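You operate a simulated robot arm through the tools that you are given. There is no shell and no other tool. Be economical: measure what you need, move in short steps, check, and stop when the job is done.

Carry out the task below with a simulated two-armed robot. There is one attempt and no reset: what you move stays moved.

Task
Set the rail gap of grey machine four for blank 3 and prove it with that blank.
Fine: a blank that enters the check bush wants gap 12, one that sits wants 15; try it first and hang it back; with the rail locked again it slides to the stop bolt. The machine stays off.
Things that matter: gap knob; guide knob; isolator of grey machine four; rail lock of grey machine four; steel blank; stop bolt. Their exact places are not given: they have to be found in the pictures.

The check looks at the end state, three seconds after you hand in, the way a careful person would. Anything else that was tipped, shoved, dropped, spilled or broken makes it a failure.

Robot
Two 7-joint arms with fingered hands on one trunk, on a base that drives. Base frame: it is fixed to the floor where the robot stands at the start and does not move with it; the origin is under the middle of the robot, x ahead of it, y to its left, z up. Lengths are in cm, angles in degrees, forces in N, time in s.
The left shoulder is at the start at [7, 14.2, 126.4], the right one opposite. With the tool pointing down near the work surface each hand reaches from about 10 to 76 cm from the robot's upright axis, wherever it stands, measured 20 degrees to its own side. Places, roughly: gap knob [50, 40, 90]; guide knob [50, 50, 90]; isolator of grey machine four [90, 120, 70]; rail lock of grey machine four [50, 20, 90]; stop bolt [60, 60, 100]. Payload 3.6 kg a hand.
The tool frame of a hand sits at the grasp point between the pads (the TCP): z along the fingers, y along the line on which they close. The tips reach 2.5 cm beyond it. Largest opening 8.8 cm; the body of the gripper starts 2.9 cm behind the TCP. The gripper is a hand of 5 fingers: y runs from the thumb to the fingers, the wrist lies at [-1.3, -9.7, -16.2] in the tool frame.
Orientation is told as [roll, pitch, yaw] about the base's x, y, z axes, in that order, counted from this pose: with the fingers straight down and the wrist toward the robot, the tool's x, y and z point along [0, 1, 0], [1, 0, 0] and [0, 0, -1] of the base frame.

Tools
- The arms move only by the tool move_arm. It takes "left_steps", "right_steps" or both (then of equal length, played together; a hand with none holds still); each is a list of rows, each a list of 2 entries, a list of its own where there are three numbers: the shift along the tool's x, y, z in cm, then the turn, a rotation vector about the tool's x, y, z in degrees. In form: [[[dx, dy, dz], [wx, wy, wz]], ...]. A call has 1 to 10 rows; each row is the pose to reach, as a shift and turn from the pose commanded when the call began, along the tool's axes at that moment. Each row takes 0.2 s and may step no farther than 5 cm and 8.6 degrees from the row before; otherwise, the whole call is refused. A pose out of reach is approached as far as the arm can. The call stops where the force on the tool passes 40 N (or 10 N more than at its start, if that is more) or the arm is blocked; 0.2 s more then pass. In this call time passes only in rows, and 0.2 s behind the last. The reply holds the time, the measured pose of the TCP, the force on the tool along the base axes, the opening and the grip force, in the units named above and with some noise, with the torque about the TCP (base axes, N m) and any sound that the robot's microphone picked up, and new pictures: "show" is both (left out), scene, wrist or none (wrist: the cameras of the hands that moved).
- Cameras (640 x 400 px; columns grow to the right, rows downward): "scene" is now at [13.63, 2.05, 150.03]; the picture's right is [0.22, -0.97, 0.00], its down [-0.51, -0.12, -0.85] and it looks along [0.83, 0.19, -0.52] (base axes); focal length 266 px, centre (320, 200). "left" rides on the left gripper at [-5.9, -7.9, -10.5] in its tool frame; the picture's right is [-0.73, -0.32, 0.61], its down [0.62, -0.68, 0.38] and it looks along [0.29, 0.66, 0.70] (tool axes); focal length 234 px, centre (320, 200). "right" rides on the right gripper at [5.9, -7.9, -10.5] in its tool frame; the picture's right is [-0.73, 0.32, -0.61], its down [-0.62, -0.68, 0.38] and it looks along [-0.29, 0.66, 0.70] (tool axes); focal length 234 px, centre (320, 200).
- slide_trunk(by): slides the trunk up (or, below 0, down) by that many cm; the arms and the scene camera ride with it, the base frame stays. It gives what a move gives, with no picture.
- roll_base(legs): drives the robot by 1 to 6 legs, each [ahead, left, turn to the left] in cm, cm and degrees, along the robot's own axes; the way and the turn of a leg run together, so that a leg with both is an arc; at most 150 cm and 180 degrees a leg. The arms and the cameras ride along, it lands a little off, and it stops where it bumps. It gives what a move gives, and a new picture of the scene camera.
- set_fingers(index, middle, ring, little, thumb_bend, thumb_turn, hand): sets how far each is bent, from 0 (flat) to 1 (curled in); at 0.3 the hand is open as for a grip, at 0.7 the pads meet at the TCP. One left out holds its place. A second passes; each finger stops where it meets its share of the squeeze, and holds until it gets a number again. It is the only way to open and close the hand. It gives what a move gives, with no picture; readings hold the bend of each and the force on index, middle, ring, little, thumb and palm. thumb_turn goes from beside the hand (0) to across from the fingers (1), as for a grip.
- turn_head(pan, tilt): turns the head with the scene camera to pan (to the left, within 86 degrees either way) and tilt (down, from -29 to 69), counted from straight ahead of the robot. It gives what a move gives, and a new picture of the scene camera.
- locate(camera, pixels): for up to 12 pixels [column, row] of the newest picture of that camera ("zoom" is the newest enlarged one), the place [x, y, z] in the base frame of the surface seen there, good to about 0.2 cm. The clock stands still meanwhile.
- close_up(camera, box): a new picture of the part [left, top, right, bottom] of that camera's present view, enlarged. The clock stands still meanwhile.
- finish_job(): hands the job in; it is judged then, once.

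Keep the steps short. Do not move on a guess: measure, check each grasp and each placing, and mend mistakes. In all there are 80 turns and 260 pictures (those below and enlarged ones count). Leave the grippers open and the arms clear of the work at the hand-in unless told otherwise, and finish with a single line.

The tools are called as name(argument=value, ...) on one line, values as JSON. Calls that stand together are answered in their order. move_arm: Moves the arms, as the interface text tells. Its arguments: {"type":"object","properties":{"left_steps":{"type":"array","items":{"type":"array"}},"right_steps":{"type":"array","items":{"type":"array"}},"show":{"type":"string","enum":["both","scene","wrist","none"]}},"required":[]} The other tools are called the same way: slide_trunk (by) slides the trunk up or down; set_fingers (index, middle, ring, little, thumb_bend, thumb_turn, hand) moves the fingers one by one; roll_base (legs) drives the base; turn_head (pan, tilt) turns the head that bears the scene camera; locate (camera, pixels) gives the place of the surface under pixels of a picture; close_up (camera, box) takes an enlarged picture of a part of a camera's view; finish_job () hands the job in.

At the start:

```text
time_s: 0.0
left_ee_pos: [43.67, 37.77, 137.93]
left_orientation: [-0.1, -0.1, 0.1]
left_ft_force: [-0.3, 0.3, 0.1]
left_wrist_torque: [-0.02, -0.01, 0.0]
left_gripper_width: 8.8
left_gripper_force: 0.1
left_shape: jaw
left_bend: [0.3, 0.3, 0.3, 0.3, 0.3, 0.98]
left_finger forces: [0.1, 0.0, 0.1, 0.0, 0.1, 0.1]
right_ee_pos: [40.9, -2.2, 135.52]
right_orientation: [0.0, -0.1, 0.0]
right_ft_force: [-0.5, 0.2, -0.4]
right_wrist_torque: [-0.03, 0.01, 0.02]
right_gripper_width: 8.76
right_gripper_force: 0.0
right_shape: jaw
right_bend: [0.3, 0.3, 0.3, 0.3, 0.3, 0.98]
right_finger forces: [0.0, 0.0, 0.1, 0.0, 0.0, 0.0]
trunk travel left (down, up): [-80.0, 14.0]
robot x, y, heading: [-0.06, -0.14, -0.1]
head pan, tilt: [12.9, 31.5]
```

scene: 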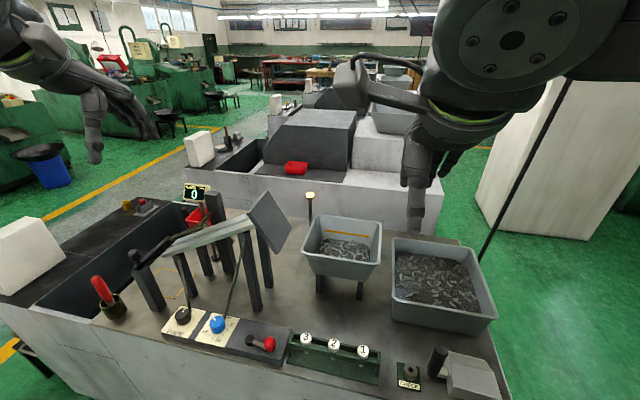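
right: 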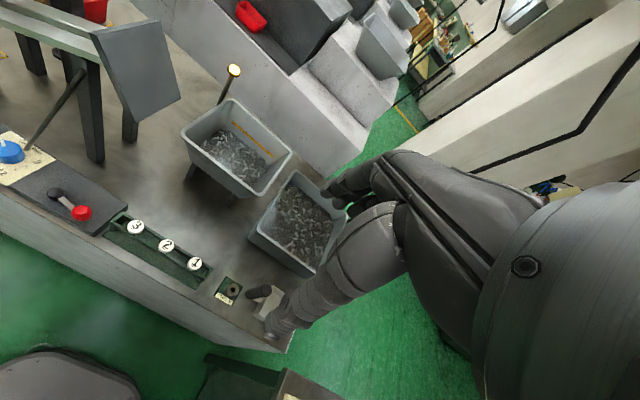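
left: 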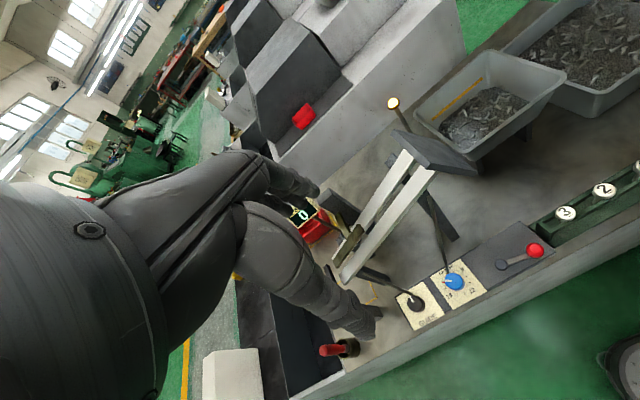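

I see the machine table with knobs (black at 183,315; blue at 217,322), a red lever (265,343), blank rack (3,2,1), and the check bush (408,372). I take enlarged views and measure first.

close_up(camera="scene", box=[80, 170, 300, 370])

close_up(camera="scene", box=[260, 300, 520, 400])

locate(camera="scene", pixels=[[183, 315], [217, 322], [268, 343], [307, 338], [334, 345], [363, 352], [409, 372], [102, 290], [310, 196], [195, 192], [437, 360], [135, 257]])

```text
2.00 times, centred on (190, 270) of scene
```

zoom: 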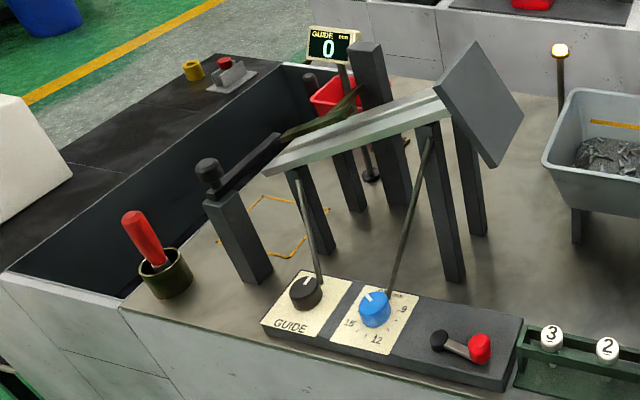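

```text
2.46 times, centred on (390, 350) of scene
```

zoom: 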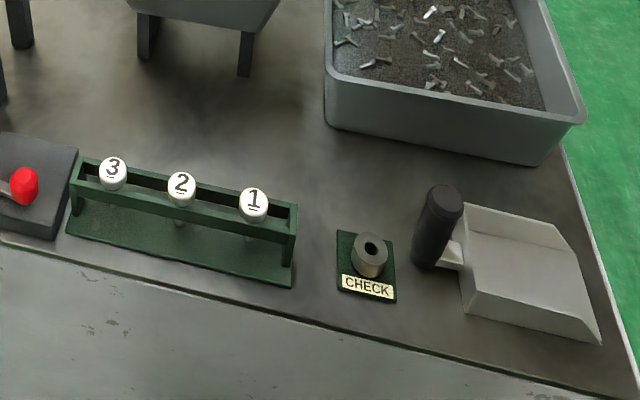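

```text
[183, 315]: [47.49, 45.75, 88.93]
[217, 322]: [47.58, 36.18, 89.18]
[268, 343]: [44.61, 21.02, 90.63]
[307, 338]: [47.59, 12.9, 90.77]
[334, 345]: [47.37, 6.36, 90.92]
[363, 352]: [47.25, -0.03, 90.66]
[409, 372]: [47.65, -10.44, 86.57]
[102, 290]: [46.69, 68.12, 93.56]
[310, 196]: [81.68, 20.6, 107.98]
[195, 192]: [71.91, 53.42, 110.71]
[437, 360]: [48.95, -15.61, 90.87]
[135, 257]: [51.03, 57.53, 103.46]
```

The pictures are clear: blue knob with scale 9/12/15 is the gap knob, the black one "GUIDE", the red-tipped lever the rail lock, blanks 3-2-1 hang in the green rack, and the check bush is at (47.6,-10.4). Next I look at the rail and toward the isolator.

turn_head(pan=50, tilt=30)

close_up(camera="left", box=[300, 120, 640, 360])

```text
time_s: 1.0
left_ee_pos: [43.59, 37.82, 137.98]
left_orientation: [0.0, -0.2, 0.1]
left_ft_force: [0.3, 0.8, -0.8]
left_wrist_torque: [-0.01, -0.01, 0.0]
left_gripper_width: 8.78
left_gripper_force: 0.2
left_shape: jaw
left_bend: [0.3, 0.3, 0.3, 0.3, 0.3, 0.98]
left_finger forces: [0.1, 0.1, 0.0, 0.0, 0.0, 0.0]
right_ee_pos: [41.0, -2.28, 135.59]
right_orientation: [0.0, 0.0, 0.0]
right_ft_force: [-0.2, 0.0, -1.0]
right_wrist_torque: [-0.02, 0.0, -0.01]
right_gripper_width: 8.77
right_gripper_force: 0.0
right_shape: jaw
right_bend: [0.3, 0.3, 0.3, 0.3, 0.3, 0.98]
right_finger forces: [0.1, 0.0, 0.1, 0.0, 0.1, 0.1]
trunk travel left (down, up): [-80.0, 14.0]
robot x, y, heading: [-0.06, -0.16, -0.0]
head pan, tilt: [50.0, 30.0]
```

scene: 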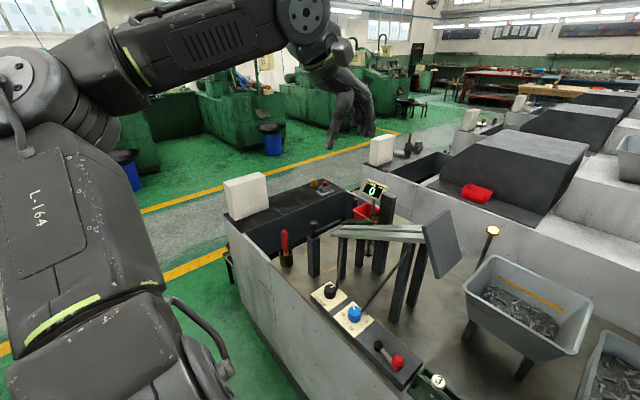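

```text
1.67 times, centred on (470, 240) of left
```

zoom: 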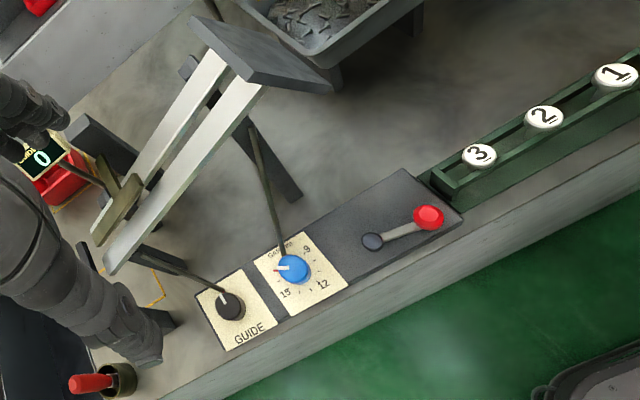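

I zoom on the rail, knobs and the far left of the machine.

close_up(camera="scene", box=[220, 160, 380, 260])

close_up(camera="scene", box=[270, 170, 470, 295])

close_up(camera="scene", box=[300, 265, 440, 353])

locate(camera="scene", pixels=[[323, 182], [314, 183], [286, 240], [335, 233], [343, 231], [425, 231], [424, 236], [372, 190], [398, 240], [313, 226], [345, 226], [410, 227]])

```text
4.00 times, centred on (300, 210) of scene
```

zoom: 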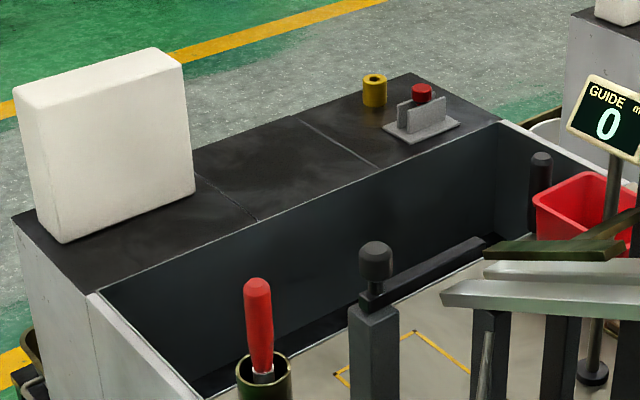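

```text
3.20 times, centred on (370, 232) of scene
```

zoom: 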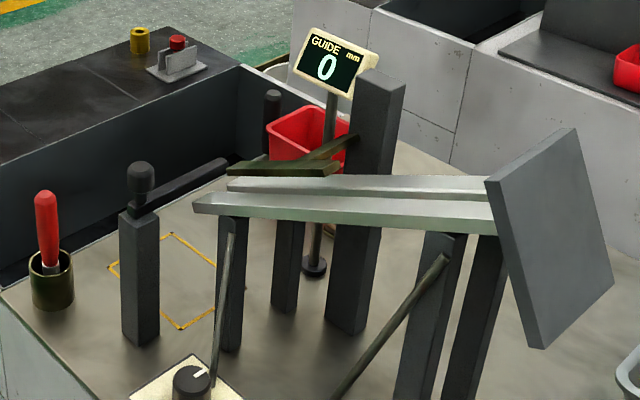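

```text
4.55 times, centred on (370, 309) of scene
```

zoom: 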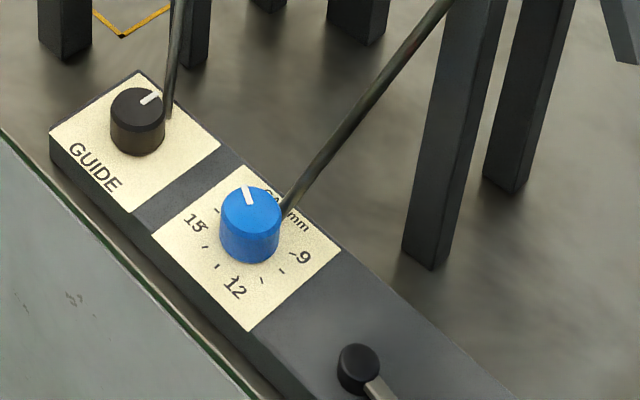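

```text
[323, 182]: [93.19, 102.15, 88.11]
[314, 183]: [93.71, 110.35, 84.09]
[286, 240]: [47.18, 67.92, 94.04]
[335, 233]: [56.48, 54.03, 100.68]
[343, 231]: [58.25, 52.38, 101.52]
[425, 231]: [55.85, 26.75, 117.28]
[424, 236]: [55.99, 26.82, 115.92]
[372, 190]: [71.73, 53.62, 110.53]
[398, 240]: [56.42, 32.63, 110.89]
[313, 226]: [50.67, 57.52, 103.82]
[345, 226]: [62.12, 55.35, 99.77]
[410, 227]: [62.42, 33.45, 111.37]
```

Now a closer look at the rack, bush and lock through the right wrist camera.

close_up(camera="right", box=[30, 170, 290, 333])

turn_head(pan=0, tilt=55)

close_up(camera="scene", box=[170, 120, 490, 320])

```text
2.45 times, centred on (160, 252) of right
```

zoom: 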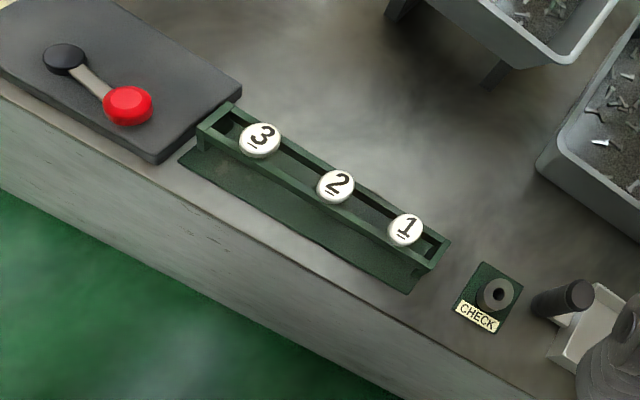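

```text
time_s: 2.2
left_ee_pos: [43.83, 37.81, 137.83]
left_orientation: [0.0, -0.1, 0.1]
left_ft_force: [-0.6, -0.7, -0.1]
left_wrist_torque: [0.0, -0.02, 0.03]
left_gripper_width: 8.75
left_gripper_force: 0.2
left_shape: jaw
left_bend: [0.3, 0.3, 0.3, 0.3, 0.3, 0.98]
left_finger forces: [0.0, 0.0, 0.0, 0.1, 0.0, 0.0]
right_ee_pos: [40.83, -2.36, 135.55]
right_orientation: [0.0, 0.0, 0.0]
right_ft_force: [-0.2, -0.7, -0.5]
right_wrist_torque: [-0.02, 0.03, 0.02]
right_gripper_width: 8.79
right_gripper_force: 0.0
right_shape: jaw
right_bend: [0.3, 0.3, 0.3, 0.3, 0.3, 0.98]
right_finger forces: [0.0, 0.0, 0.0, 0.0, 0.0, 0.0]
trunk travel left (down, up): [-80.0, 14.0]
robot x, y, heading: [0.42, 0.01, 0.3]
head pan, tilt: [0.0, 55.0]
```

scene: 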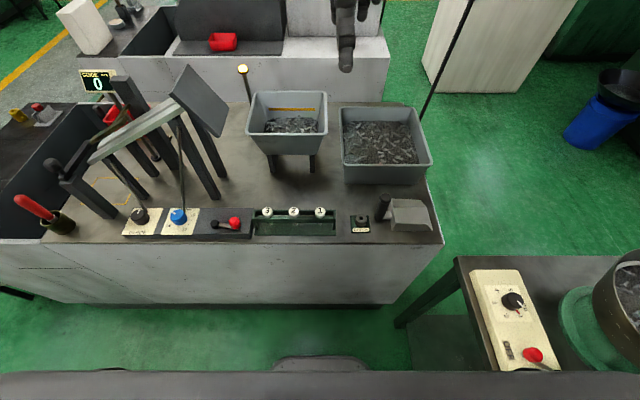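

```text
2.00 times, centred on (330, 220) of scene
```

zoom: 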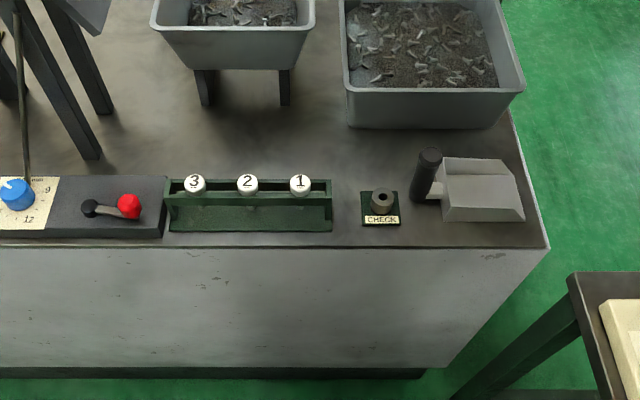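

I measure the rack bars, heads, bush and lever.

locate(camera="zoom", pixels=[[195, 176], [195, 190], [186, 183], [203, 183], [220, 184], [220, 193], [225, 199], [382, 190], [382, 197], [88, 207], [128, 205], [105, 210]])

close_up(camera="scene", box=[240, 195, 380, 245])

```text
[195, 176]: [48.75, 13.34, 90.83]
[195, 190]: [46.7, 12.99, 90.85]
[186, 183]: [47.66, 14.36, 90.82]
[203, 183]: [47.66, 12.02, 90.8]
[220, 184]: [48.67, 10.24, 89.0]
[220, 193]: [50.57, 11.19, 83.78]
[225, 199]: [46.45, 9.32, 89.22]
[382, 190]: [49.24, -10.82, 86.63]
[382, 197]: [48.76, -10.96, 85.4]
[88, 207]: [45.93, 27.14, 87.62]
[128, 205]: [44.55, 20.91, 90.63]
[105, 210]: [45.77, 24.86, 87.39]
```

```text
4.57 times, centred on (310, 220) of scene
```

zoom: 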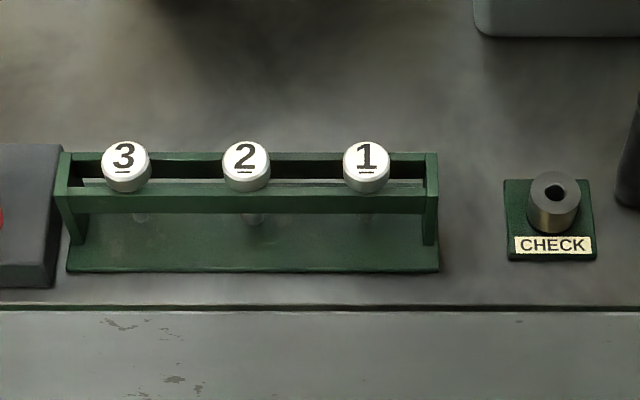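

Head of blank 3 is centred at about (47.7, 13.1), top z 90.85, bars at z 89.1. I bring the right hand above it to z≈105.

move_arm(right_steps=[[[2.2, 0.97, 4.3], [0, 0, 0]], [[4.4, 1.94, 8.6], [0, 0, 0]], [[6.6, 2.9, 12.9], [0, 0, 0]], [[8.8, 3.9, 17.2], [0, 0, 0]], [[11, 4.85, 21.5], [0, 0, 0]], [[13.2, 5.8, 25.8], [0, 0, 0]], [[15.2, 6.8, 30], [0, 0, 0]]])

close_up(camera="right", box=[160, 100, 480, 300])

```text
time_s: 3.8
left_ee_pos: [43.88, 37.88, 137.96]
left_orientation: [0.0, 0.0, 0.1]
left_ft_force: [1.2, -0.3, 0.4]
left_wrist_torque: [-0.02, -0.01, 0.01]
left_gripper_width: 8.79
left_gripper_force: 0.1
left_shape: jaw
left_bend: [0.3, 0.3, 0.3, 0.3, 0.3, 0.98]
left_finger forces: [0.0, 0.0, 0.0, 0.1, 0.0, 0.1]
right_ee_pos: [48.0, 13.18, 105.84]
right_orientation: [0.0, 0.1, 0.0]
right_ft_force: [-0.9, 0.0, 0.9]
right_wrist_torque: [0.03, -0.01, 0.0]
right_gripper_width: 8.78
right_gripper_force: 0.1
right_shape: jaw
right_bend: [0.3, 0.3, 0.3, 0.3, 0.3, 0.98]
right_finger forces: [0.0, 0.0, 0.0, 0.0, 0.0, 0.0]
trunk travel left (down, up): [-80.0, 14.0]
robot x, y, heading: [-0.06, 0.26, 0.0]
head pan, tilt: [0.0, 55.0]
```

scene: 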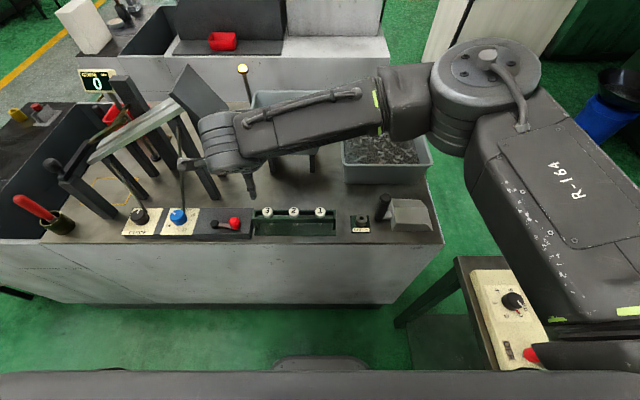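
right: 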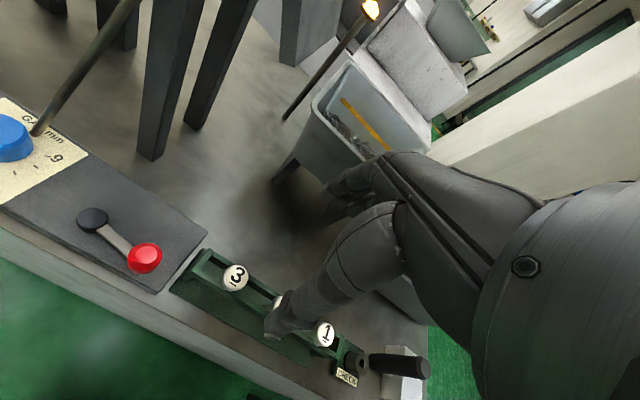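

```text
2.00 times, centred on (320, 200) of right
```

zoom: 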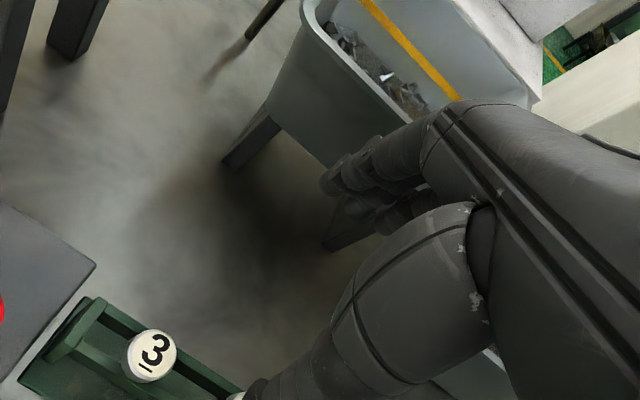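

The hand is right above. To keep clear of blank 2, I curl ring and little fingers, then look.

set_fingers(hand="right", ring=1, little=1)

close_up(camera="scene", box=[170, 110, 350, 250])

close_up(camera="left", box=[400, 80, 640, 260])

```text
time_s: 4.8
left_ee_pos: [43.81, 37.79, 137.95]
left_orientation: [0.0, -0.1, 0.0]
left_ft_force: [-0.4, -0.2, -0.4]
left_wrist_torque: [-0.01, 0.02, 0.04]
left_gripper_width: 8.78
left_gripper_force: 0.0
left_shape: jaw
left_bend: [0.3, 0.3, 0.3, 0.3, 0.3, 0.98]
left_finger forces: [0.1, 0.1, 0.1, 0.0, 0.1, 0.1]
right_ee_pos: [47.84, 13.11, 105.82]
right_orientation: [-0.1, 0.0, 0.1]
right_ft_force: [0.1, 0.2, 0.6]
right_wrist_torque: [0.0, -0.02, 0.01]
right_gripper_width: 8.46
right_gripper_force: 0.1
right_shape: fingers
right_bend: [0.3, 0.3, 1.0, 1.0, 0.3, 0.98]
right_finger forces: [0.0, 0.0, 0.0, 0.1, 0.0, 0.1]
trunk travel left (down, up): [-80.0, 14.0]
robot x, y, heading: [-0.25, 0.08, -0.1]
head pan, tilt: [0.0, 55.0]
```

```text
2.86 times, centred on (260, 180) of scene
```

zoom: 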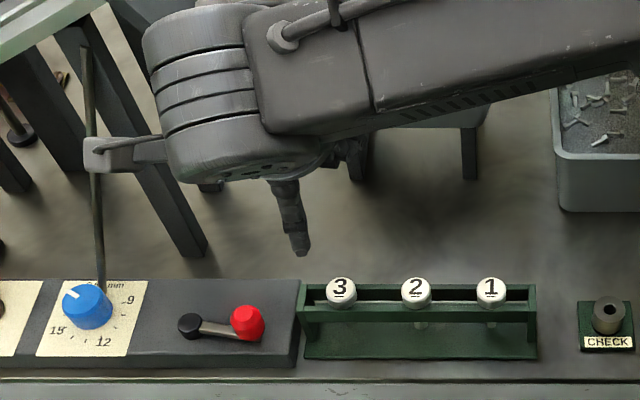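

```text
2.22 times, centred on (520, 170) of left
```

zoom: 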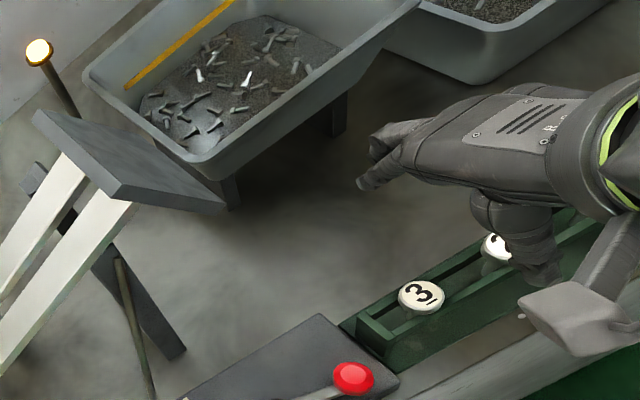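

The left camera gives a nice side view. I lower to z≈94 and check alignment.

move_arm(right_steps=[[[0, -0.1, 4], [0, 0, 0]], [[0, -0.2, 8], [0, 0, 0]], [[0, -0.2, 11.8], [0, 0, 0]]], show="wrist")

close_up(camera="left", box=[480, 130, 640, 230])

close_up(camera="scene", box=[200, 140, 340, 250])

```text
time_s: 5.6
left_ee_pos: [43.73, 37.78, 137.85]
left_orientation: [0.0, 0.0, 0.0]
left_ft_force: [0.1, 0.0, -0.3]
left_wrist_torque: [0.0, 0.02, 0.01]
left_gripper_width: 8.79
left_gripper_force: 0.0
left_shape: jaw
left_bend: [0.3, 0.3, 0.3, 0.3, 0.3, 0.98]
left_finger forces: [0.0, 0.0, 0.1, 0.1, 0.0, 0.1]
right_ee_pos: [47.54, 12.83, 93.97]
right_orientation: [0.0, 0.0, 0.0]
right_ft_force: [0.8, 0.4, 0.5]
right_wrist_torque: [0.02, -0.02, 0.0]
right_gripper_width: 8.44
right_gripper_force: 0.1
right_shape: fingers
right_bend: [0.3, 0.3, 1.0, 1.0, 0.3, 0.98]
right_finger forces: [0.0, 0.0, 0.0, 0.0, 0.0, 0.0]
trunk travel left (down, up): [-80.0, 14.0]
robot x, y, heading: [0.04, -0.04, 0.2]
head pan, tilt: [0.0, 55.0]
```

right: 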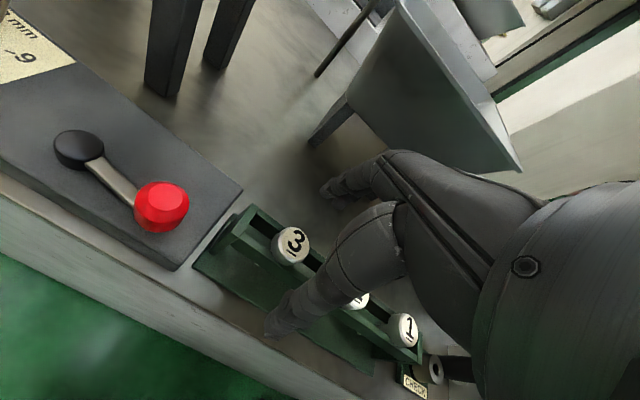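

```text
4.00 times, centred on (560, 180) of left
```

zoom: 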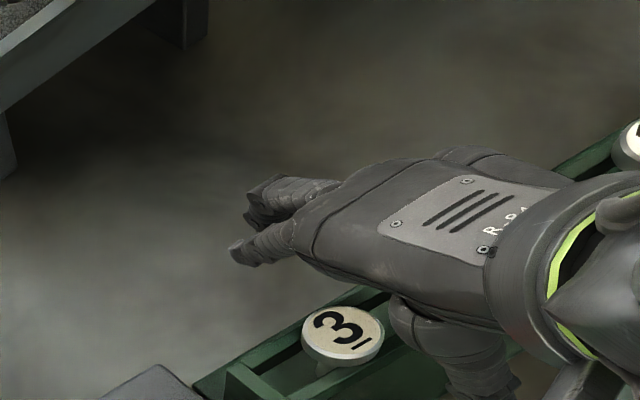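

```text
3.64 times, centred on (270, 195) of scene
```

zoom: 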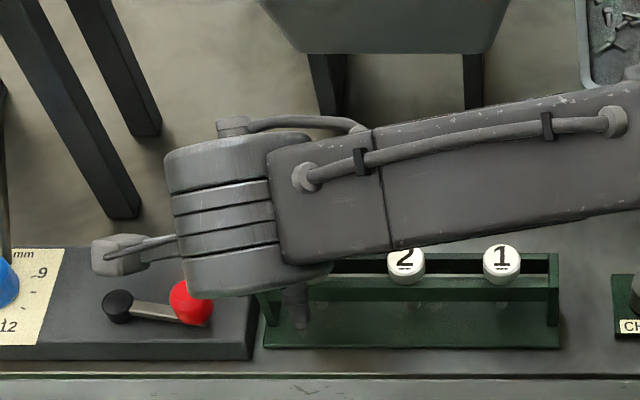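

locate(camera="right", pixels=[[290, 243], [278, 243], [303, 243], [290, 230], [275, 325], [325, 190]])

locate(camera="left", pixels=[[565, 213]])

```text
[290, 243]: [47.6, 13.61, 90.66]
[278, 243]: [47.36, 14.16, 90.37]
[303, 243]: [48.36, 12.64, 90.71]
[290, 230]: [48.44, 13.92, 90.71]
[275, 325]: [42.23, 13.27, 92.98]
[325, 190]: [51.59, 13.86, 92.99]
```

```text
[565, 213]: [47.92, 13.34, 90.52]
```

Head centre ≈ (47.75, 13.2). I shift by +0.3 y, +0.2 x, go down to z≈92 and close index, middle and thumb gently.

move_arm(right_steps=[[[0.35, 0.2, 1.0], [0, 0, 0]], [[0.35, 0.2, 2.0], [0, 0, 0]]], show="none")

set_fingers(hand="right", index=0.55, middle=0.55, thumb_bend=0.55)

close_up(camera="right", box=[220, 140, 420, 340])

close_up(camera="left", box=[480, 130, 640, 230])

```text
time_s: 6.2
left_ee_pos: [43.7, 37.77, 137.93]
left_orientation: [0.0, 0.0, 0.0]
left_ft_force: [0.9, -0.7, 0.0]
left_wrist_torque: [0.01, 0.0, 0.0]
left_gripper_width: 8.78
left_gripper_force: 0.1
left_shape: jaw
left_bend: [0.3, 0.3, 0.3, 0.3, 0.3, 0.98]
left_finger forces: [0.2, 0.0, 0.1, 0.0, 0.0, 0.0]
right_ee_pos: [47.79, 13.24, 91.78]
right_orientation: [0.0, 0.0, 0.0]
right_ft_force: [0.1, -0.1, 0.3]
right_wrist_torque: [0.01, 0.01, -0.01]
right_gripper_width: 8.44
right_gripper_force: 0.2
right_shape: fingers
right_bend: [0.3, 0.3, 1.0, 1.0, 0.3, 0.98]
right_finger forces: [0.1, 0.0, 0.1, 0.0, 0.0, 0.0]
trunk travel left (down, up): [-80.0, 14.0]
robot x, y, heading: [-0.06, 0.15, 0.1]
head pan, tilt: [0.0, 55.0]
```

```text
time_s: 7.2
left_ee_pos: [43.91, 37.83, 137.94]
left_orientation: [0.0, 0.1, 0.2]
left_ft_force: [-0.4, 0.3, 0.4]
left_wrist_torque: [0.02, 0.02, -0.01]
left_gripper_width: 8.77
left_gripper_force: 0.1
left_shape: jaw
left_bend: [0.3, 0.3, 0.3, 0.3, 0.3, 0.98]
left_finger forces: [0.0, 0.0, 0.1, 0.0, 0.0, 0.0]
right_ee_pos: [47.77, 13.17, 91.75]
right_orientation: [-0.1, -0.1, -0.1]
right_ft_force: [-0.3, 0.8, 0.7]
right_wrist_torque: [-0.01, 0.01, 0.06]
right_gripper_width: 3.12
right_gripper_force: 0.1
right_shape: fingers
right_bend: [0.55, 0.55, 1.0, 1.0, 0.55, 0.98]
right_finger forces: [0.1, 0.0, 0.0, 0.0, 0.0, 0.0]
trunk travel left (down, up): [-80.0, 14.0]
robot x, y, heading: [0.01, 0.23, 0.0]
head pan, tilt: [0.0, 55.0]
```

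```text
2.00 times, centred on (320, 240) of right
```

zoom: 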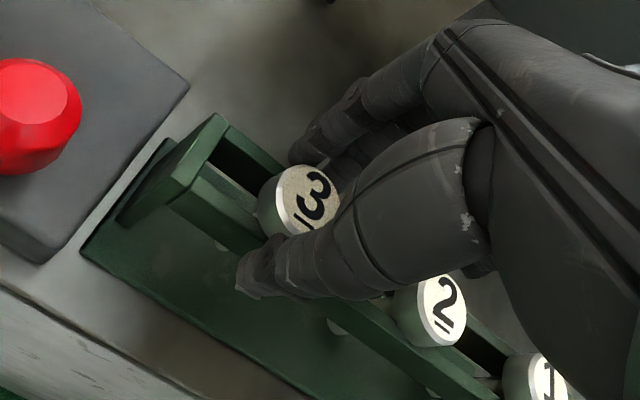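

```text
4.00 times, centred on (560, 180) of left
```

zoom: 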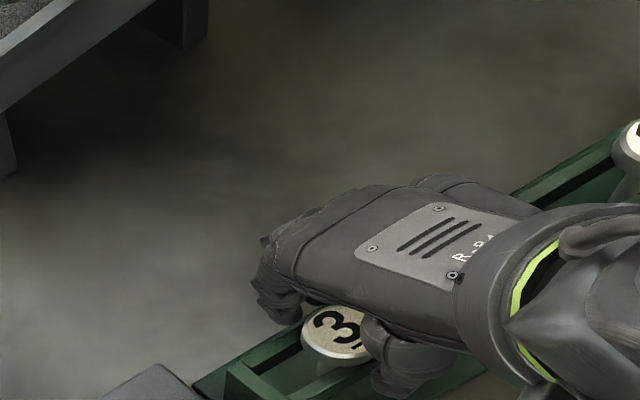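

Fingers are on both sides of head 3 (width 3.1 vs head ≈2.4). I squeeze.

set_fingers(hand="right", index=0.68, middle=0.68, thumb_bend=0.68)

close_up(camera="right", box=[220, 140, 420, 340])

```text
time_s: 8.2
left_ee_pos: [43.73, 37.77, 137.9]
left_orientation: [0.0, 0.0, 0.0]
left_ft_force: [-0.5, -0.9, 0.1]
left_wrist_torque: [0.04, 0.03, -0.01]
left_gripper_width: 8.79
left_gripper_force: 0.0
left_shape: jaw
left_bend: [0.3, 0.3, 0.3, 0.3, 0.3, 0.98]
left_finger forces: [0.1, 0.0, 0.0, 0.0, 0.0, 0.0]
right_ee_pos: [47.74, 13.18, 91.83]
right_orientation: [0.0, -0.1, 0.0]
right_ft_force: [8.7, 0.6, 11.9]
right_wrist_torque: [-0.13, -0.44, 0.09]
right_gripper_width: 1.76
right_gripper_force: 12.4
right_shape: fingers
right_bend: [0.6, 0.61, 1.0, 1.0, 0.62, 0.97]
right_finger forces: [4.6, 16.8, 0.1, 0.0, 3.8, 0.0]
trunk travel left (down, up): [-80.0, 14.0]
robot x, y, heading: [0.1, 0.09, -0.1]
head pan, tilt: [0.0, 55.0]
```

```text
2.00 times, centred on (320, 240) of right
```

zoom: 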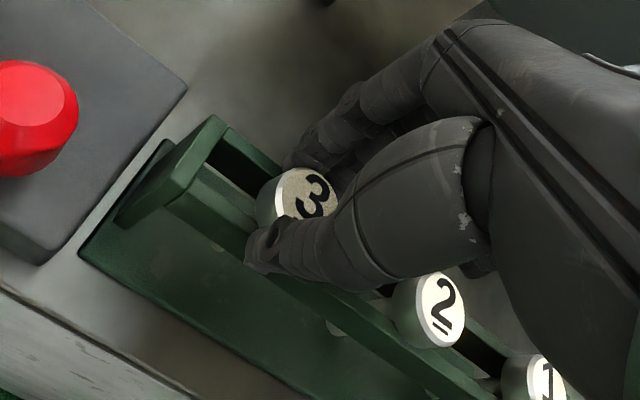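

The tips press on the rack (12 N up). I loosen, lift 0.7 cm and grip again.

set_fingers(hand="right", index=0.54, middle=0.54, thumb_bend=0.54)

move_arm(right_steps=[[[0, 0, -0.6], [0, 0, 0]]], show="none")

set_fingers(hand="right", index=0.68, middle=0.64, thumb_bend=0.68)

close_up(camera="right", box=[220, 140, 420, 340])

```text
time_s: 9.2
left_ee_pos: [43.68, 37.79, 137.88]
left_orientation: [0.0, -0.1, 0.1]
left_ft_force: [-0.1, -0.7, 0.2]
left_wrist_torque: [0.01, 0.02, 0.01]
left_gripper_width: 8.77
left_gripper_force: 0.0
left_shape: jaw
left_bend: [0.3, 0.3, 0.3, 0.3, 0.3, 0.98]
left_finger forces: [0.0, 0.0, 0.0, 0.0, 0.0, 0.0]
right_ee_pos: [47.78, 13.16, 91.76]
right_orientation: [0.0, 0.1, 0.0]
right_ft_force: [0.3, 0.5, 0.6]
right_wrist_torque: [-0.02, 0.01, 0.04]
right_gripper_width: 3.27
right_gripper_force: 0.2
right_shape: fingers
right_bend: [0.54, 0.54, 1.0, 1.0, 0.54, 0.97]
right_finger forces: [0.0, 0.0, 0.0, 0.0, 0.1, 0.1]
trunk travel left (down, up): [-80.0, 14.0]
robot x, y, heading: [0.05, 0.44, -0.1]
head pan, tilt: [0.0, 55.0]
```

```text
time_s: 9.6
left_ee_pos: [43.81, 37.85, 137.76]
left_orientation: [0.1, -0.2, 0.1]
left_ft_force: [0.6, 0.2, 0.3]
left_wrist_torque: [-0.01, -0.02, 0.04]
left_gripper_width: 8.78
left_gripper_force: 0.1
left_shape: jaw
left_bend: [0.3, 0.3, 0.3, 0.3, 0.3, 0.98]
left_finger forces: [0.0, 0.0, 0.0, 0.0, 0.0, 0.0]
right_ee_pos: [47.75, 13.17, 92.4]
right_orientation: [-0.1, 0.0, 0.0]
right_ft_force: [0.8, -0.4, 0.5]
right_wrist_torque: [-0.01, 0.0, 0.0]
right_gripper_width: 3.26
right_gripper_force: 0.0
right_shape: fingers
right_bend: [0.54, 0.54, 1.0, 1.0, 0.54, 0.97]
right_finger forces: [0.1, 0.1, 0.0, 0.0, 0.0, 0.0]
trunk travel left (down, up): [-80.0, 14.0]
robot x, y, heading: [0.05, 0.18, 0.1]
head pan, tilt: [0.0, 55.0]
```

```text
time_s: 10.6
left_ee_pos: [43.69, 37.81, 138.01]
left_orientation: [0.0, 0.0, 0.0]
left_ft_force: [-0.1, -0.3, -0.8]
left_wrist_torque: [-0.01, -0.01, -0.03]
left_gripper_width: 8.77
left_gripper_force: 0.0
left_shape: jaw
left_bend: [0.3, 0.3, 0.3, 0.3, 0.3, 0.98]
left_finger forces: [0.0, 0.0, 0.0, 0.0, 0.1, 0.0]
right_ee_pos: [47.74, 13.26, 92.56]
right_orientation: [0.0, -0.1, 0.0]
right_ft_force: [0.0, -0.2, -0.1]
right_wrist_torque: [-0.01, 0.01, 0.02]
right_gripper_width: 1.74
right_gripper_force: 4.5
right_shape: fingers
right_bend: [0.61, 0.63, 1.0, 1.0, 0.61, 0.97]
right_finger forces: [3.6, 1.0, 0.0, 0.1, 4.3, 0.0]
trunk travel left (down, up): [-80.0, 14.0]
robot x, y, heading: [0.01, -0.07, -0.3]
head pan, tilt: [0.0, 55.0]
```

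```text
2.00 times, centred on (320, 240) of right
```

zoom: 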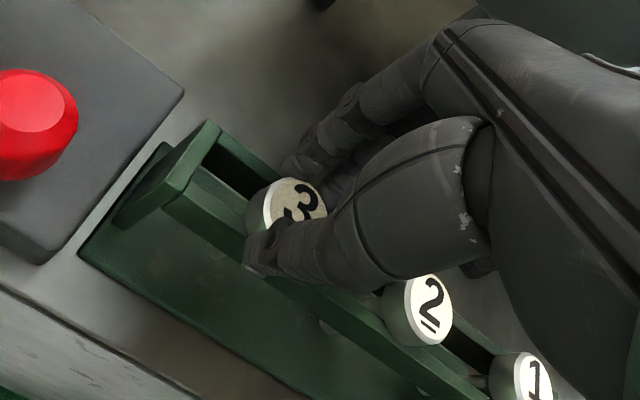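

Clean grip now (index 3.6, thumb 4.3 N, no load on the rack). I lift 3 cm and check.

move_arm(right_steps=[[[0, 0, -1], [0, 0, 0]], [[0, 0, -3.0], [0, 0, 0]], [[0, 0, -6.0], [0, 0, 0]]], show="wrist")

close_up(camera="left", box=[480, 130, 640, 230])

close_up(camera="scene", box=[200, 140, 340, 250])

```text
time_s: 11.4
left_ee_pos: [43.74, 37.91, 137.93]
left_orientation: [0.0, -0.1, 0.1]
left_ft_force: [-1.3, 0.7, 0.0]
left_wrist_torque: [0.0, -0.01, -0.01]
left_gripper_width: 8.76
left_gripper_force: 0.1
left_shape: jaw
left_bend: [0.3, 0.3, 0.3, 0.3, 0.3, 0.98]
left_finger forces: [0.1, 0.0, 0.0, 0.1, 0.0, 0.1]
right_ee_pos: [47.71, 13.22, 98.42]
right_orientation: [0.0, 0.0, 0.0]
right_ft_force: [0.0, -0.6, -0.5]
right_wrist_torque: [0.0, -0.02, -0.03]
right_gripper_width: 1.75
right_gripper_force: 4.5
right_shape: fingers
right_bend: [0.61, 0.63, 1.0, 1.0, 0.62, 0.97]
right_finger forces: [3.6, 0.9, 0.0, 0.1, 4.3, 0.0]
trunk travel left (down, up): [-80.0, 14.0]
robot x, y, heading: [-0.34, 0.16, -0.1]
head pan, tilt: [0.0, 55.0]
```

right: 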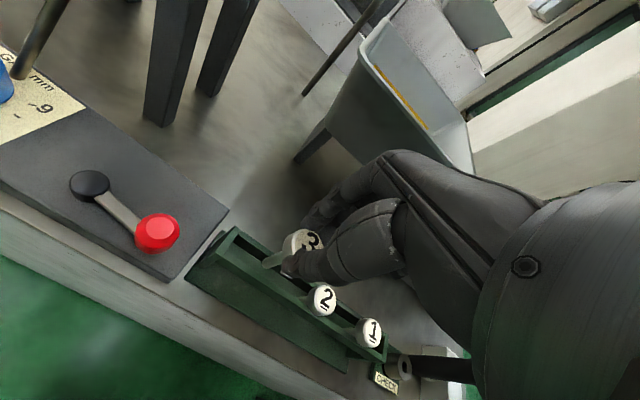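

```text
4.00 times, centred on (560, 180) of left
```

zoom: 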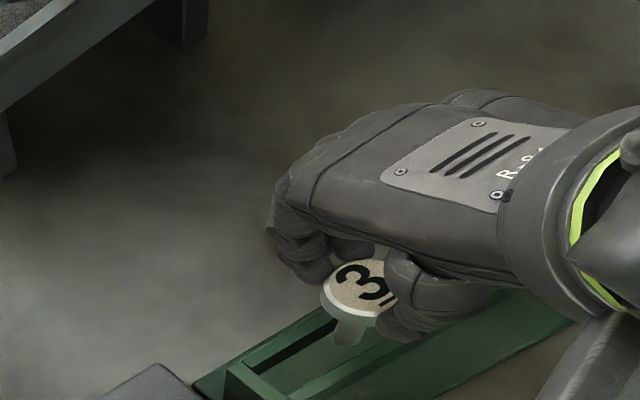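

```text
3.64 times, centred on (270, 195) of scene
```

zoom: 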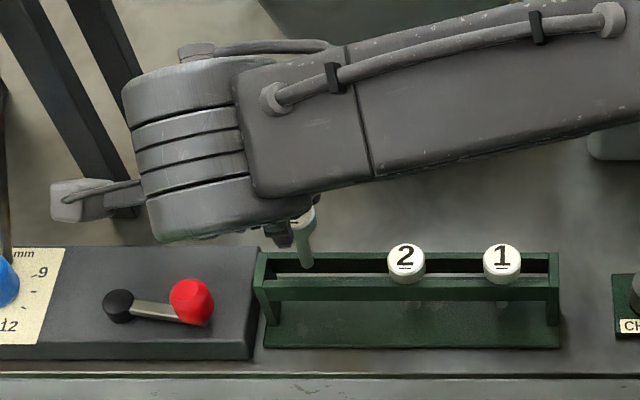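

Blank 3 is up and hangs straight. I measure head, shank and the bush.

close_up(camera="right", box=[240, 200, 360, 300])

locate(camera="right", pixels=[[302, 238], [288, 240], [297, 231], [275, 260], [268, 265], [404, 366]])

close_up(camera="scene", box=[340, 200, 390, 240])

locate(camera="scene", pixels=[[361, 214], [361, 217], [361, 220], [357, 217], [365, 217], [275, 197], [274, 207], [274, 211], [272, 209]])

```text
4.00 times, centred on (300, 250) of right
```

zoom: 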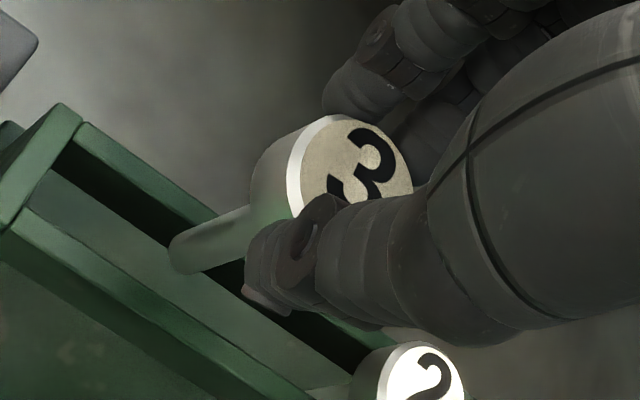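

```text
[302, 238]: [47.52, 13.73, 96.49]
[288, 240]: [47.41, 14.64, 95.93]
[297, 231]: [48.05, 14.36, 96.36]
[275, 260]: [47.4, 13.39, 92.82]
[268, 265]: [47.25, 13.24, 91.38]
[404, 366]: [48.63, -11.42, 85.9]
```

```text
10.00 times, centred on (365, 220) of scene
```

zoom: 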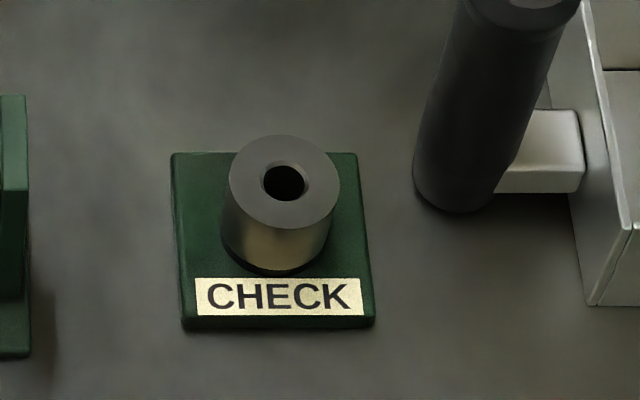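

```text
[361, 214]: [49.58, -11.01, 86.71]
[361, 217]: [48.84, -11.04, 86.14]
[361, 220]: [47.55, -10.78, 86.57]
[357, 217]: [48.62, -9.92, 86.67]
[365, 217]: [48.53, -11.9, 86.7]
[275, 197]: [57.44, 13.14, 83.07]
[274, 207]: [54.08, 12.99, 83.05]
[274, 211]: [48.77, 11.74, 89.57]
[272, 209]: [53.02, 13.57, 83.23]
```

locate(camera="zoom", pixels=[[232, 183], [337, 183], [260, 182], [308, 182], [284, 140], [284, 225], [284, 160], [284, 203], [284, 185], [350, 165], [185, 165]])

close_up(camera="right", box=[380, 340, 440, 390])

close_up(camera="right", box=[260, 220, 320, 280])

```text
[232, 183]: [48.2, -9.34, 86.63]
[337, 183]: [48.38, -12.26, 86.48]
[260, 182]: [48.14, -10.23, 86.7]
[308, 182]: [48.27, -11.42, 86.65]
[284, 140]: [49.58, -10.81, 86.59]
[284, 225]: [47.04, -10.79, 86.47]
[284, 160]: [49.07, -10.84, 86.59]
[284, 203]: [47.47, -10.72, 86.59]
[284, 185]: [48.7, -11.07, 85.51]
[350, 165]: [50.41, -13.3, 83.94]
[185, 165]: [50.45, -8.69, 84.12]
```

```text
8.00 times, centred on (410, 365) of right
```

zoom: 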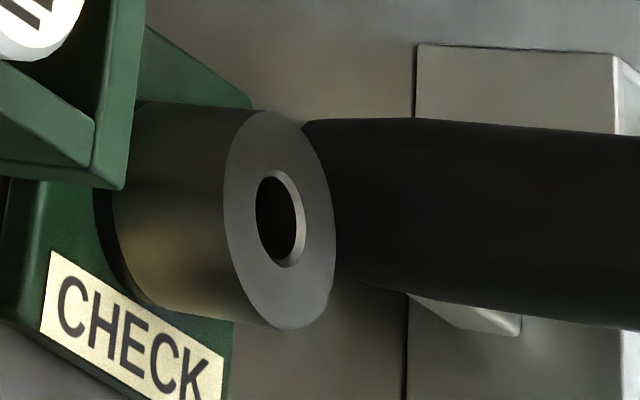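

```text
6.67 times, centred on (290, 250) of right
```

zoom: 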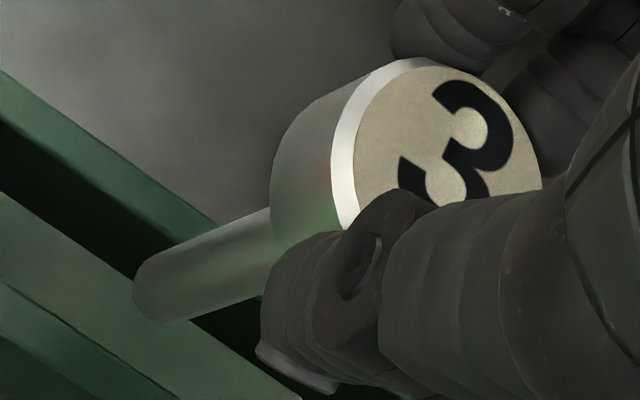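

I fix the blank's axis in hand with rim points of the head and shank edges.

locate(camera="zoom", pixels=[[345, 190], [432, 68], [532, 165], [440, 150], [160, 270], [185, 308], [250, 225], [262, 285], [170, 290], [255, 255], [330, 100]])

```text
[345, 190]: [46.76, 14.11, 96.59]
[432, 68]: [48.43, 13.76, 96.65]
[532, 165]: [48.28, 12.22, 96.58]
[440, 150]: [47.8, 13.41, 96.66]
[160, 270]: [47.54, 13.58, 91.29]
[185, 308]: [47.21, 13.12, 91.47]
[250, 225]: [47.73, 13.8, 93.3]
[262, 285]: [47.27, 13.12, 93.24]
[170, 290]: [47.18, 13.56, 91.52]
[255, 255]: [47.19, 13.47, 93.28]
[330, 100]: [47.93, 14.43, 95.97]
```

Blank axis is at TCP + (-0.2, -0.05), tip 7.2 below TCP. Bush hole centre (48.3, -10.82), top z 86.6. I go up and over to hover above the bush.

move_arm(right_steps=[[[0, 0, -2.5], [0, 0, 0]], [[-1, 0, -4], [0, 0, 0]], [[-5.8, 0.2, -4], [0, 0, 0]], [[-10.6, 0.4, -4], [0, 0, 0]], [[-15.4, 0.6, -4], [0, 0, 0]], [[-20, 0.8, -4], [0, 0, 0]], [[-24, 0.8, -4], [0, 0, 0]], [[-24, 0.8, 0], [0, 0, 0]], [[-24, 0.8, 2.5], [0, 0, 0]]])

close_up(camera="right", box=[220, 200, 340, 300])

close_up(camera="scene", box=[300, 140, 420, 240])

```text
time_s: 13.4
left_ee_pos: [43.77, 37.76, 137.98]
left_orientation: [0.0, 0.0, 0.1]
left_ft_force: [-0.2, 0.5, 0.6]
left_wrist_torque: [0.01, -0.01, 0.01]
left_gripper_width: 8.77
left_gripper_force: 0.1
left_shape: jaw
left_bend: [0.3, 0.3, 0.3, 0.3, 0.3, 0.98]
left_finger forces: [0.1, 0.1, 0.1, 0.0, 0.0, 0.0]
right_ee_pos: [48.81, -10.79, 95.94]
right_orientation: [0.1, 0.0, 0.0]
right_ft_force: [-0.1, -0.1, -1.1]
right_wrist_torque: [-0.02, -0.01, 0.0]
right_gripper_width: 1.79
right_gripper_force: 4.2
right_shape: fingers
right_bend: [0.62, 0.63, 1.0, 1.0, 0.62, 0.97]
right_finger forces: [3.5, 1.1, 0.0, 0.0, 4.4, 0.0]
trunk travel left (down, up): [-80.0, 14.0]
robot x, y, heading: [0.02, -0.12, -0.1]
head pan, tilt: [0.0, 55.0]
```

scene: 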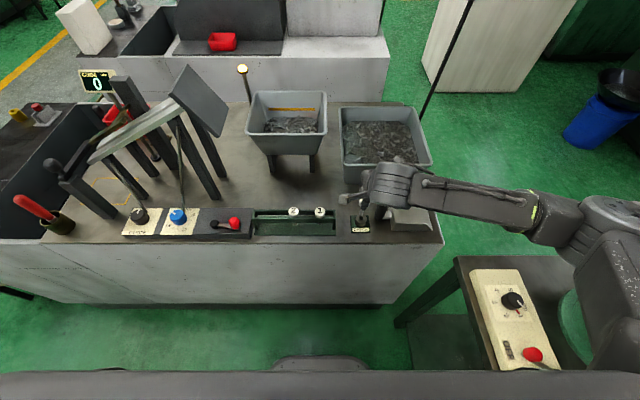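
right: 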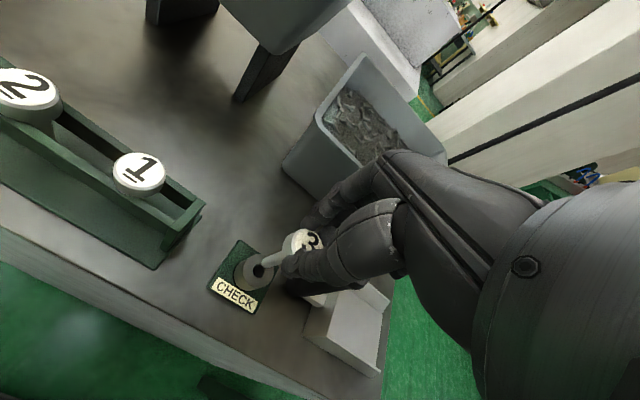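

```text
4.00 times, centred on (280, 250) of right
```

zoom: 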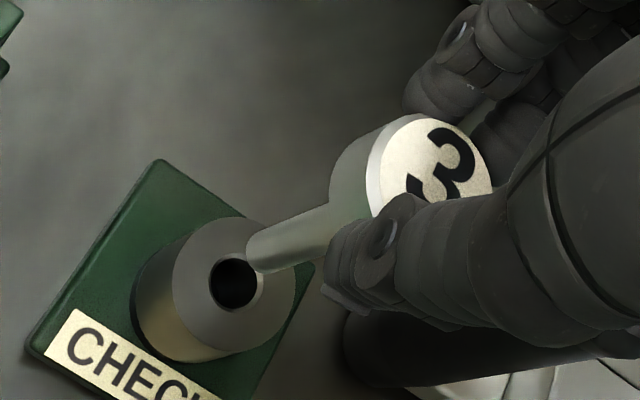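

```text
4.00 times, centred on (360, 190) of scene
```

zoom: 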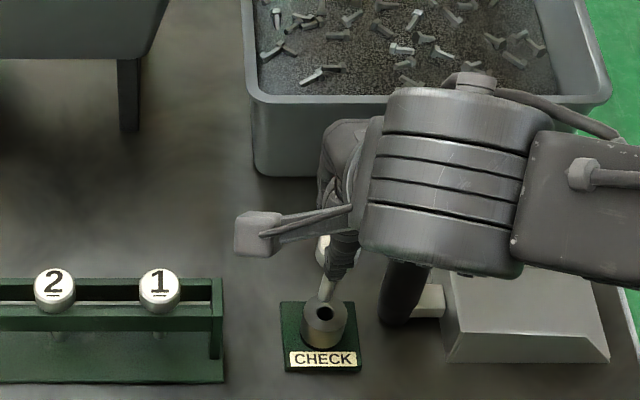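

close_up(camera="right", box=[240, 220, 312, 280])

locate(camera="zoom", pixels=[[200, 300], [220, 270], [163, 365]])

```text
6.67 times, centred on (276, 250) of right
```

zoom: 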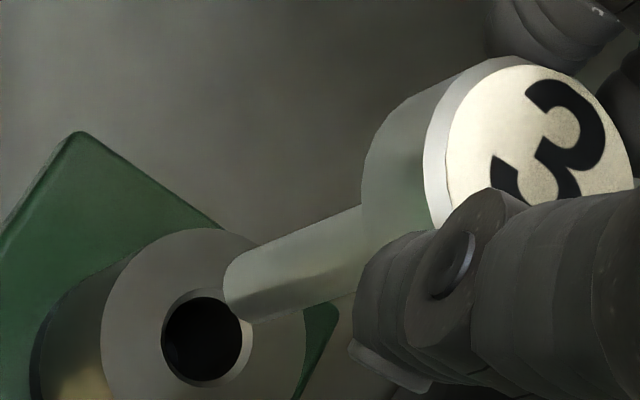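

```text
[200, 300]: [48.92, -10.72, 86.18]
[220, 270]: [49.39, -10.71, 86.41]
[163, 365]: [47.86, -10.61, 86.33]
```

locate(camera="zoom", pixels=[[106, 350], [205, 235], [296, 330], [163, 340], [246, 345], [205, 292], [205, 384], [232, 265], [262, 312], [330, 220], [345, 292], [450, 180]])

```text
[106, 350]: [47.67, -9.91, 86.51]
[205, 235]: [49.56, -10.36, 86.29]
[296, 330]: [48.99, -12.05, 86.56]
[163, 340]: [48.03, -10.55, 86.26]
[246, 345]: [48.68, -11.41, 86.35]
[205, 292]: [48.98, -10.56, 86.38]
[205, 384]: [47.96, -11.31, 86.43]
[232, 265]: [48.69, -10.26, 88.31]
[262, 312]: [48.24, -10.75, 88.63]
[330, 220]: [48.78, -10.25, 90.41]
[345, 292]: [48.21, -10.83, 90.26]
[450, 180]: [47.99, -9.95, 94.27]
```

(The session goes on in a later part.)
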